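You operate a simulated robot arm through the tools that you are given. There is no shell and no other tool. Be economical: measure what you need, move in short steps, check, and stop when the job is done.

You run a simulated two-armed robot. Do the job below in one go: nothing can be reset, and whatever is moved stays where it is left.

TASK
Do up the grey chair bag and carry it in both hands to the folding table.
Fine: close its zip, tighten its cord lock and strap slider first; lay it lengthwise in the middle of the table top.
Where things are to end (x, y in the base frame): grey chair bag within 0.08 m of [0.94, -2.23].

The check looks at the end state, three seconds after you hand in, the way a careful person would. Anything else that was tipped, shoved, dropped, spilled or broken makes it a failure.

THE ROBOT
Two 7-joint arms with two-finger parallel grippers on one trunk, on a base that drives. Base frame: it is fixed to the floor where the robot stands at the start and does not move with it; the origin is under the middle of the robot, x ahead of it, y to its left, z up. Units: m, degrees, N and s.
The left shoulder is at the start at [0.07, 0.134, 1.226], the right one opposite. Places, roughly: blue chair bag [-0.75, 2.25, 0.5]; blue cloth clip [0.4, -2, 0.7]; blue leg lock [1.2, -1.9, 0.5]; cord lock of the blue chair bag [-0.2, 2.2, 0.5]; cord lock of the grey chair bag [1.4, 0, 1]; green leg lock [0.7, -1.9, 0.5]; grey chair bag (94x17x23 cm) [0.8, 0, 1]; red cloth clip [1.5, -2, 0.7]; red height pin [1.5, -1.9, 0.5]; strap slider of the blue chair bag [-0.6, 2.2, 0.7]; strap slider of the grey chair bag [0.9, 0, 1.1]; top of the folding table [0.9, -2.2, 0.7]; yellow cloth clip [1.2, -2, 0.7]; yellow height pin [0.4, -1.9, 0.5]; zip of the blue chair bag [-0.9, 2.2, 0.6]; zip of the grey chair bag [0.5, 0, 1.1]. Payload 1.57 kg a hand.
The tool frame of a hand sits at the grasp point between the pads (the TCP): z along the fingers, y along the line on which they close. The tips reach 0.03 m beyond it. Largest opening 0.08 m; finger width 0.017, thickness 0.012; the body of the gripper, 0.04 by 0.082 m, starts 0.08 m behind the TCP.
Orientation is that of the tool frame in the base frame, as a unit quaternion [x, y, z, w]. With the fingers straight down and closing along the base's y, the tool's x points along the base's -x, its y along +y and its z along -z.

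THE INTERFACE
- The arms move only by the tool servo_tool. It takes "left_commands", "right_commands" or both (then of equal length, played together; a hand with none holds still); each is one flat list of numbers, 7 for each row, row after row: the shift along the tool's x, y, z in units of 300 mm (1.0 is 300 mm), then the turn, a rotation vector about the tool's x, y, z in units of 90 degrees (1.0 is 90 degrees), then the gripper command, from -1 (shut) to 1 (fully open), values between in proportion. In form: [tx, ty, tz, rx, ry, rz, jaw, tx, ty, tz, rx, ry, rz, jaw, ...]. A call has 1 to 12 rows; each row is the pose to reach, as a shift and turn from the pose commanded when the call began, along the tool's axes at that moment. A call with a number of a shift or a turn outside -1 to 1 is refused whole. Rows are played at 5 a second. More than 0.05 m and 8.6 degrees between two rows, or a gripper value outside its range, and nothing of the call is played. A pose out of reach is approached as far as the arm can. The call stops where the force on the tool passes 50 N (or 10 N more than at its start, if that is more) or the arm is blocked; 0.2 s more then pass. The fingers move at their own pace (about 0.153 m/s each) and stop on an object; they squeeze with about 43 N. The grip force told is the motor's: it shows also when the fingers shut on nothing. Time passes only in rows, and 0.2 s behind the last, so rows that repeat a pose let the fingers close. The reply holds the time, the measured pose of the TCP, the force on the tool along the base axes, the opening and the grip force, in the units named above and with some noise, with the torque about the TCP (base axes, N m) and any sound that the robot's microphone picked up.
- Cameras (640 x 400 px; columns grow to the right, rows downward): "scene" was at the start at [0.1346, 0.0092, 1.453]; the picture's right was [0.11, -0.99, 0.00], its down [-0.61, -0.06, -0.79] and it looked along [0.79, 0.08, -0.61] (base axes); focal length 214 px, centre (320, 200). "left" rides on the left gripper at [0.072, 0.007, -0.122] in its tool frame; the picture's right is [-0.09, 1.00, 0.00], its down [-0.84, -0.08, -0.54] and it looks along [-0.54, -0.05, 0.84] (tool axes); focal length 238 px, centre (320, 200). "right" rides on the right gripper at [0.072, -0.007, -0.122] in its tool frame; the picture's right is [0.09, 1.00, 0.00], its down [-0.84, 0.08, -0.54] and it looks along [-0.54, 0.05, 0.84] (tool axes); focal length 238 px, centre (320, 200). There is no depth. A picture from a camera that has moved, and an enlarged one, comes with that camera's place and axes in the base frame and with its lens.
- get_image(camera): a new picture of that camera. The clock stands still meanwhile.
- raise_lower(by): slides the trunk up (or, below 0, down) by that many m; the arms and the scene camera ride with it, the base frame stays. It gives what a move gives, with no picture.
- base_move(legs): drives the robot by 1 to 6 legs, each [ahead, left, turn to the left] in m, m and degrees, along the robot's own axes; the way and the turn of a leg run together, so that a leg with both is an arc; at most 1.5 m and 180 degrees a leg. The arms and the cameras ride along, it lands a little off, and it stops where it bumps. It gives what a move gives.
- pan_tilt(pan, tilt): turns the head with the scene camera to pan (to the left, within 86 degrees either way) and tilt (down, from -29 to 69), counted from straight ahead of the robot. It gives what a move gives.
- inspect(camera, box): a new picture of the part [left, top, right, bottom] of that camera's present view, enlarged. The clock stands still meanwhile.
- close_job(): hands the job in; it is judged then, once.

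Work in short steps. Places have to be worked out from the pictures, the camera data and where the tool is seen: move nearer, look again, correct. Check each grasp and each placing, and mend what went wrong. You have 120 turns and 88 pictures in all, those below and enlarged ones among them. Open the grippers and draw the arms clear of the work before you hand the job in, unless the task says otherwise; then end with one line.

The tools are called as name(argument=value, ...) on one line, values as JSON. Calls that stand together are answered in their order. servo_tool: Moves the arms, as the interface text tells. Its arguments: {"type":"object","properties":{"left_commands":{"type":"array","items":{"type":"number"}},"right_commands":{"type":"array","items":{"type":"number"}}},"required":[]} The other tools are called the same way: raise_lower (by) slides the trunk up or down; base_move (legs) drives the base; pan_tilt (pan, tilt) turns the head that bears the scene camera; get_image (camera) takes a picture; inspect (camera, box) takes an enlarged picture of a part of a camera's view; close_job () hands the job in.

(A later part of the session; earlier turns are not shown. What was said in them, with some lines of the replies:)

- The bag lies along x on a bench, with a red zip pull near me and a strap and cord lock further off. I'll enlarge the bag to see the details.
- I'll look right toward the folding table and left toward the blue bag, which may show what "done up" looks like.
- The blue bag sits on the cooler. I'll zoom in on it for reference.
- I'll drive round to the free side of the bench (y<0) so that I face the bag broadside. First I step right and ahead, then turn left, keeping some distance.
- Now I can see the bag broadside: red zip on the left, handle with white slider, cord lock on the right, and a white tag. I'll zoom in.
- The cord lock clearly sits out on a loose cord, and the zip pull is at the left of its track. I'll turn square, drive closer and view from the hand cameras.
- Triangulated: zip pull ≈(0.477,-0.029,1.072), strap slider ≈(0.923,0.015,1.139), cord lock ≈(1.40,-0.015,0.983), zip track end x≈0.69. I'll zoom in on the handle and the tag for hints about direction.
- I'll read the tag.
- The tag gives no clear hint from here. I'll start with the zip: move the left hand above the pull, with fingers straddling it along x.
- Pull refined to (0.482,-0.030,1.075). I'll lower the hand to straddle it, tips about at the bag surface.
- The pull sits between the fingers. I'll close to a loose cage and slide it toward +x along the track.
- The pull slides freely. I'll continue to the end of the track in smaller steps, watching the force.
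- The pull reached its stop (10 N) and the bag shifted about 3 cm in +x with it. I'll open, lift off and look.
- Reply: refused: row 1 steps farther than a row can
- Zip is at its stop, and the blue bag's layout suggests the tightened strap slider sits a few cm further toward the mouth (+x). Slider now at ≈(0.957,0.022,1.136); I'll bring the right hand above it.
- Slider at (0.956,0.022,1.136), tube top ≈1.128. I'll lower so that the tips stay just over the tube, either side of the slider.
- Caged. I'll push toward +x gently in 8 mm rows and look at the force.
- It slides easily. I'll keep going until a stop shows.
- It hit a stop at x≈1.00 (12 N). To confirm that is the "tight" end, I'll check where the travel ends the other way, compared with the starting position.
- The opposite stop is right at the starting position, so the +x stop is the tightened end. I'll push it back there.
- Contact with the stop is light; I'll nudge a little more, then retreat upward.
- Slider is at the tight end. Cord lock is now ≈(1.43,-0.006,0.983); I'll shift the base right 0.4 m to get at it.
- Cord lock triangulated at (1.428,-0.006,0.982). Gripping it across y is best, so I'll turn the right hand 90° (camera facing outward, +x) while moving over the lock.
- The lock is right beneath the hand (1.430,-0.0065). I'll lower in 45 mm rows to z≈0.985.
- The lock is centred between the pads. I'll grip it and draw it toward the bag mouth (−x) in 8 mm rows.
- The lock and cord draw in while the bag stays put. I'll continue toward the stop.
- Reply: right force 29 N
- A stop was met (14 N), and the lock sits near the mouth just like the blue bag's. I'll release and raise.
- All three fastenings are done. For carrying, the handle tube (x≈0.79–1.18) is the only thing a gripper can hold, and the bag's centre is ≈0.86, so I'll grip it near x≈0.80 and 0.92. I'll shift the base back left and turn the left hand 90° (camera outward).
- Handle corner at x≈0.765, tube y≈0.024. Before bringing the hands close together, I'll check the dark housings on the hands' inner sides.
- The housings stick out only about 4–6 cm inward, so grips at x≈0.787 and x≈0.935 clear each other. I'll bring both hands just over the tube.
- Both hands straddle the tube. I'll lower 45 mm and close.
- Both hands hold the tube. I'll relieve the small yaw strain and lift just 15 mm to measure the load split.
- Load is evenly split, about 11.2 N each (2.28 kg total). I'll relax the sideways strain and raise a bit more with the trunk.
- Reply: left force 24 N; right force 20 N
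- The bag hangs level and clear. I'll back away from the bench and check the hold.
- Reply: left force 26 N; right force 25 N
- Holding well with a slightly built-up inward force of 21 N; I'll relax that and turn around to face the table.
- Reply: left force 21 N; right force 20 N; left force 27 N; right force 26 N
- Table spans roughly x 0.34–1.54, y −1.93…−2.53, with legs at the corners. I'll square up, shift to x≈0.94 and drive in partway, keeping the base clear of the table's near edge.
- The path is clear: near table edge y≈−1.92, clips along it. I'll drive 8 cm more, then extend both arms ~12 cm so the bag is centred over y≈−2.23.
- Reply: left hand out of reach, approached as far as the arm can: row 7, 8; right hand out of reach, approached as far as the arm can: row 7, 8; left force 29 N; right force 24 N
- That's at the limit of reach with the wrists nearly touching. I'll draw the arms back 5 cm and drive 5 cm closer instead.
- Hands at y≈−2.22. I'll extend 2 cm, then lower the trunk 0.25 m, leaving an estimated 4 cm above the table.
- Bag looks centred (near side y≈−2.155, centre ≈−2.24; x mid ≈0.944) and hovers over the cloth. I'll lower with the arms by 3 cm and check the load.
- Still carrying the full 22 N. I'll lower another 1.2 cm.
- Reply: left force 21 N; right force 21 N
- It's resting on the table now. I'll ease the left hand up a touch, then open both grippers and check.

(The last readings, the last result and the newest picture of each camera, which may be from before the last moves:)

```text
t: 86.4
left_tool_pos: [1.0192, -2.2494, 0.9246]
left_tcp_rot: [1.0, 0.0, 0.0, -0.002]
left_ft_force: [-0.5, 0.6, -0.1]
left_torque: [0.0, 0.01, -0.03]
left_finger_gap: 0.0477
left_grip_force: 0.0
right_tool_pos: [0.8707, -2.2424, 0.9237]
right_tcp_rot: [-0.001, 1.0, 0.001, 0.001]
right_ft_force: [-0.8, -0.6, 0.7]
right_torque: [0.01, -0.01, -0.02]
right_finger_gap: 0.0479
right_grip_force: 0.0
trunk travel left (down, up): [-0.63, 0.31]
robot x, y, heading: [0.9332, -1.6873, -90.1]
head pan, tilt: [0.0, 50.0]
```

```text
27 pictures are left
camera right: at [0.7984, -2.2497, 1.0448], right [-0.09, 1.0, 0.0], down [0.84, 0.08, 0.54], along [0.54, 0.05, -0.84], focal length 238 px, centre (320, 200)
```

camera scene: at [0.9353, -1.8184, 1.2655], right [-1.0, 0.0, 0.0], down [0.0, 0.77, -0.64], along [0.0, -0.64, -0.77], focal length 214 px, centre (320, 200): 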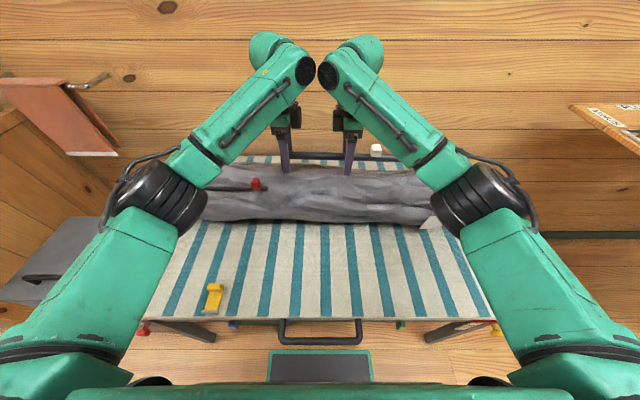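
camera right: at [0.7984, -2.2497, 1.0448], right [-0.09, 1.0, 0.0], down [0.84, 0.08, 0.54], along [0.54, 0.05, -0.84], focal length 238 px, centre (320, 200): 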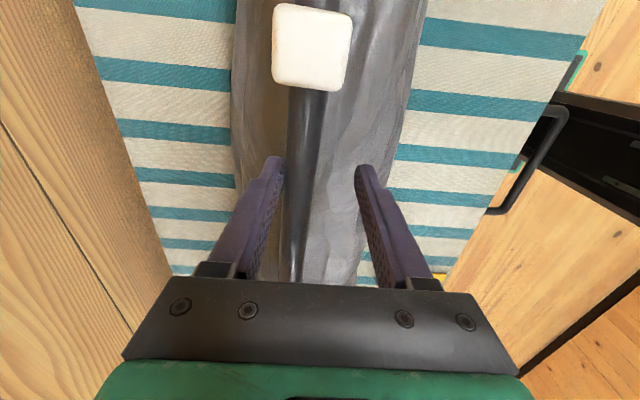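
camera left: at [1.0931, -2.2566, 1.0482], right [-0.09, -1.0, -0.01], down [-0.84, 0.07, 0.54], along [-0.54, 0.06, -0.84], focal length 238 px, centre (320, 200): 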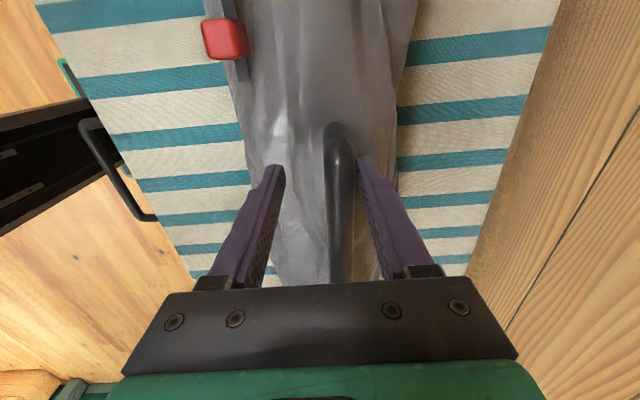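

Bag rests stable; handle stands free between the open fingers. I'll lift both hands straight up with the trunk, then look.

raise_lower(by=0.28)

base_move(legs=[[-0.45, 0, 0]])

pan_tilt(pan=0, tilt=42)

get_image(camera="scene")

```text
t: 89.2
left_tool_pos: [1.0194, -2.2502, 1.2057]
left_tcp_rot: [1.0, -0.001, 0.001, -0.002]
left_ft_force: [0.2, 0.7, 0.3]
left_torque: [0.0, -0.02, 0.01]
left_finger_gap: 0.0479
left_grip_force: 0.0
right_tool_pos: [0.8701, -2.2431, 1.2023]
right_tcp_rot: [0.0, 1.0, 0.001, 0.001]
right_ft_force: [0.1, 0.0, -0.5]
right_torque: [-0.02, -0.03, -0.01]
right_finger_gap: 0.0481
right_grip_force: 0.0
trunk travel left (down, up): [-0.91, 0.03]
robot x, y, heading: [0.9367, -1.6949, -89.8]
head pan, tilt: [0.0, 50.0]
```

```text
t: 92.0
left_tool_pos: [1.0138, -1.8003, 1.2046]
left_tcp_rot: [1.0, -0.007, 0.001, -0.003]
left_ft_force: [-0.7, -0.4, 0.3]
left_torque: [0.03, -0.01, 0.01]
left_finger_gap: 0.0479
left_grip_force: 0.2
right_tool_pos: [0.8644, -1.7919, 1.2019]
right_tcp_rot: [0.005, 1.0, 0.002, 0.0]
right_ft_force: [0.0, -0.1, -0.5]
right_torque: [0.01, -0.01, 0.02]
right_finger_gap: 0.0481
right_grip_force: 0.1
trunk travel left (down, up): [-0.91, 0.03]
robot x, y, heading: [0.9376, -1.24, -90.7]
head pan, tilt: [0.0, 50.0]
```

```text
t: 92.7
left_tool_pos: [1.0149, -1.7974, 1.2061]
left_tcp_rot: [1.0, -0.006, 0.0, -0.003]
left_ft_force: [-1.0, 0.9, 0.5]
left_torque: [0.01, -0.04, 0.01]
left_finger_gap: 0.0482
left_grip_force: 0.0
right_tool_pos: [0.8648, -1.7902, 1.2025]
right_tcp_rot: [0.007, 1.0, 0.001, 0.001]
right_ft_force: [0.1, 0.1, 0.6]
right_torque: [0.02, -0.02, 0.01]
right_finger_gap: 0.048
right_grip_force: 0.1
trunk travel left (down, up): [-0.91, 0.03]
robot x, y, heading: [0.9399, -1.2381, -90.4]
head pan, tilt: [0.0, 42.0]
```

```text
26 pictures are left
camera scene: at [0.9353, -1.373, 1.5567], right [-1.0, 0.01, 0.0], down [0.01, 0.67, -0.74], along [-0.01, -0.74, -0.67], focal length 214 px, centre (320, 200)
```

scene: 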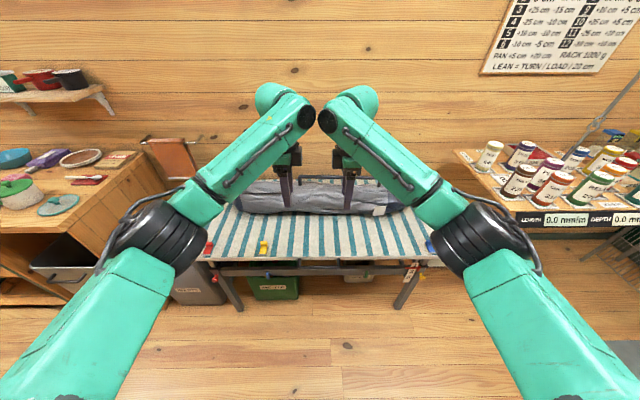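

The arms block the view; I'll draw the hands back and apart.

servo_tool(left_commands=[0.1, -0.1, 0, 0, 0, 0, 0.5, 0.2, -0.2, 0, 0, 0, 0, 0.5, 0.3, -0.3, 0, 0, 0, 0, 0.5, 0.4, -0.4, 0, 0, 0, 0, 0.5, 0.5, -0.5, 0, 0, 0, 0, 0.5], right_commands=[0.1, 0.1, 0, 0, 0, 0, 0.5, 0.2, 0.2, 0, 0, 0, 0, 0.5, 0.3, 0.3, 0, 0, 0, 0, 0.5, 0.4, 0.4, 0, 0, 0, 0, 0.5, 0.5, 0.5, 0, 0, 0, 0, 0.5])

get_image(camera="scene")

inspect(camera="scene", box=[200, 150, 440, 300])

```text
t: 93.8
left_tool_pos: [1.1677, -1.6449, 1.2103]
left_tcp_rot: [1.0, -0.007, 0.001, -0.001]
left_ft_force: [-0.2, 0.3, -0.4]
left_torque: [-0.02, 0.01, 0.0]
left_finger_gap: 0.0598
left_grip_force: 0.1
right_tool_pos: [0.7134, -1.6323, 1.2032]
right_tcp_rot: [0.005, 1.0, -0.001, 0.0]
right_ft_force: [-0.3, 0.1, 0.1]
right_torque: [-0.04, -0.04, 0.03]
right_finger_gap: 0.0598
right_grip_force: 0.0
trunk travel left (down, up): [-0.91, 0.03]
robot x, y, heading: [0.937, -1.2379, -90.6]
head pan, tilt: [0.0, 42.0]
```

```text
25 pictures are left
camera scene: at [0.9354, -1.3669, 1.5573], right [-1.0, 0.01, 0.0], down [0.01, 0.67, -0.75], along [-0.01, -0.75, -0.67], focal length 214 px, centre (320, 200)
```

scene: 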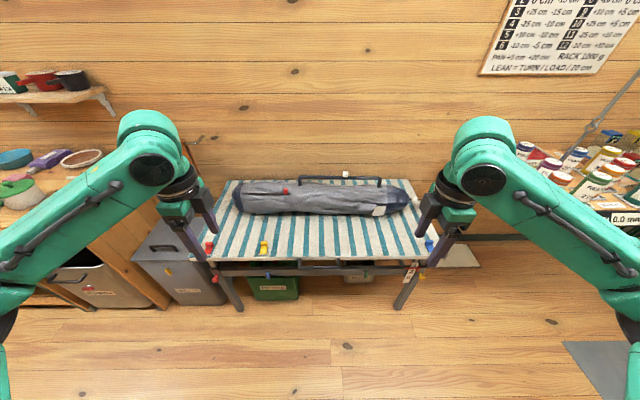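

```text
2.67 times, centred on (320, 225) of scene
camera zoom: at [0.9354, -1.3669, 1.5573], right [-1.0, 0.01, 0.0], down [0.01, 0.67, -0.75], along [-0.01, -0.75, -0.67], focal length 572 px, centre (320, 133)
```

zoom: 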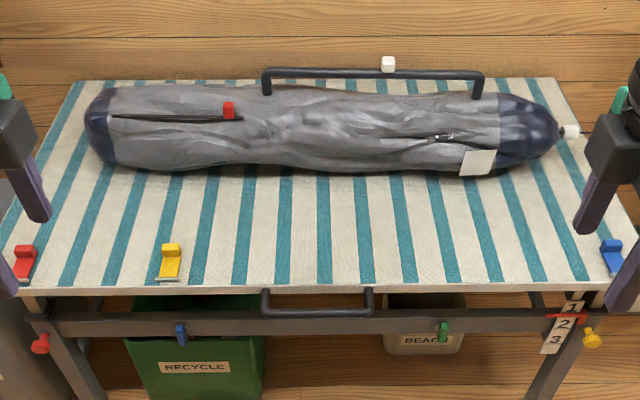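

Bag centre ≈(0.925,−2.235), level along the table, clips undisturbed. A last close look at the zip, slider and lock.

inspect(camera="scene", box=[225, 165, 325, 225])

inspect(camera="scene", box=[325, 165, 425, 225])

```text
6.40 times, centred on (275, 195) of scene
camera zoom: at [0.9354, -1.3669, 1.5573], right [-1.0, 0.01, 0.0], down [0.01, 0.67, -0.75], along [-0.01, -0.75, -0.67], focal length 1373 px, centre (608, 232)
```

zoom: 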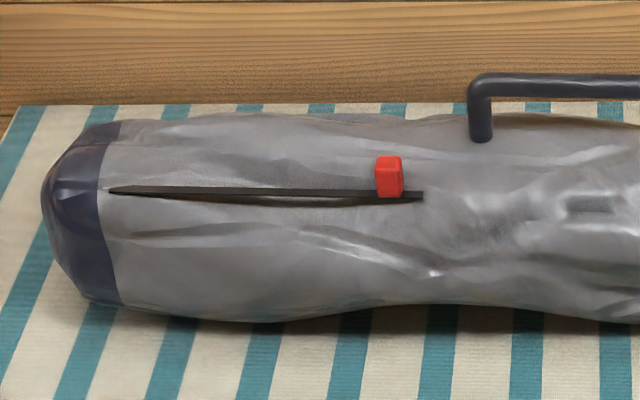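

```text
6.40 times, centred on (375, 195) of scene
camera zoom: at [0.9354, -1.3669, 1.5573], right [-1.0, 0.01, 0.0], down [0.01, 0.67, -0.75], along [-0.01, -0.75, -0.67], focal length 1373 px, centre (-32, 232)
```

zoom: 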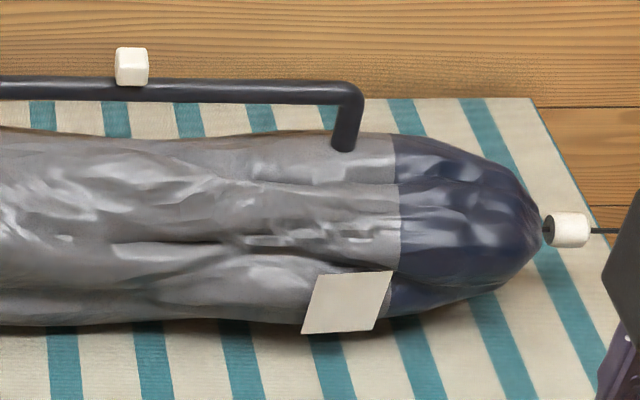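

The zip is at its closed stop, the strap slider at its tight stop and the cord lock drawn up. The bag lies centred on the table, with grippers open and arms clear, so I'll hand in.

close_job()

```text
The job is handed in.
```

The grey chair bag is zipped, its cord lock and strap slider are tightened, and it was carried in both hands to the folding table. It lies lengthwise in the middle of the top at about (0.925, −2.235), which I judged from the pictures, and nothing else was disturbed as far as they show.
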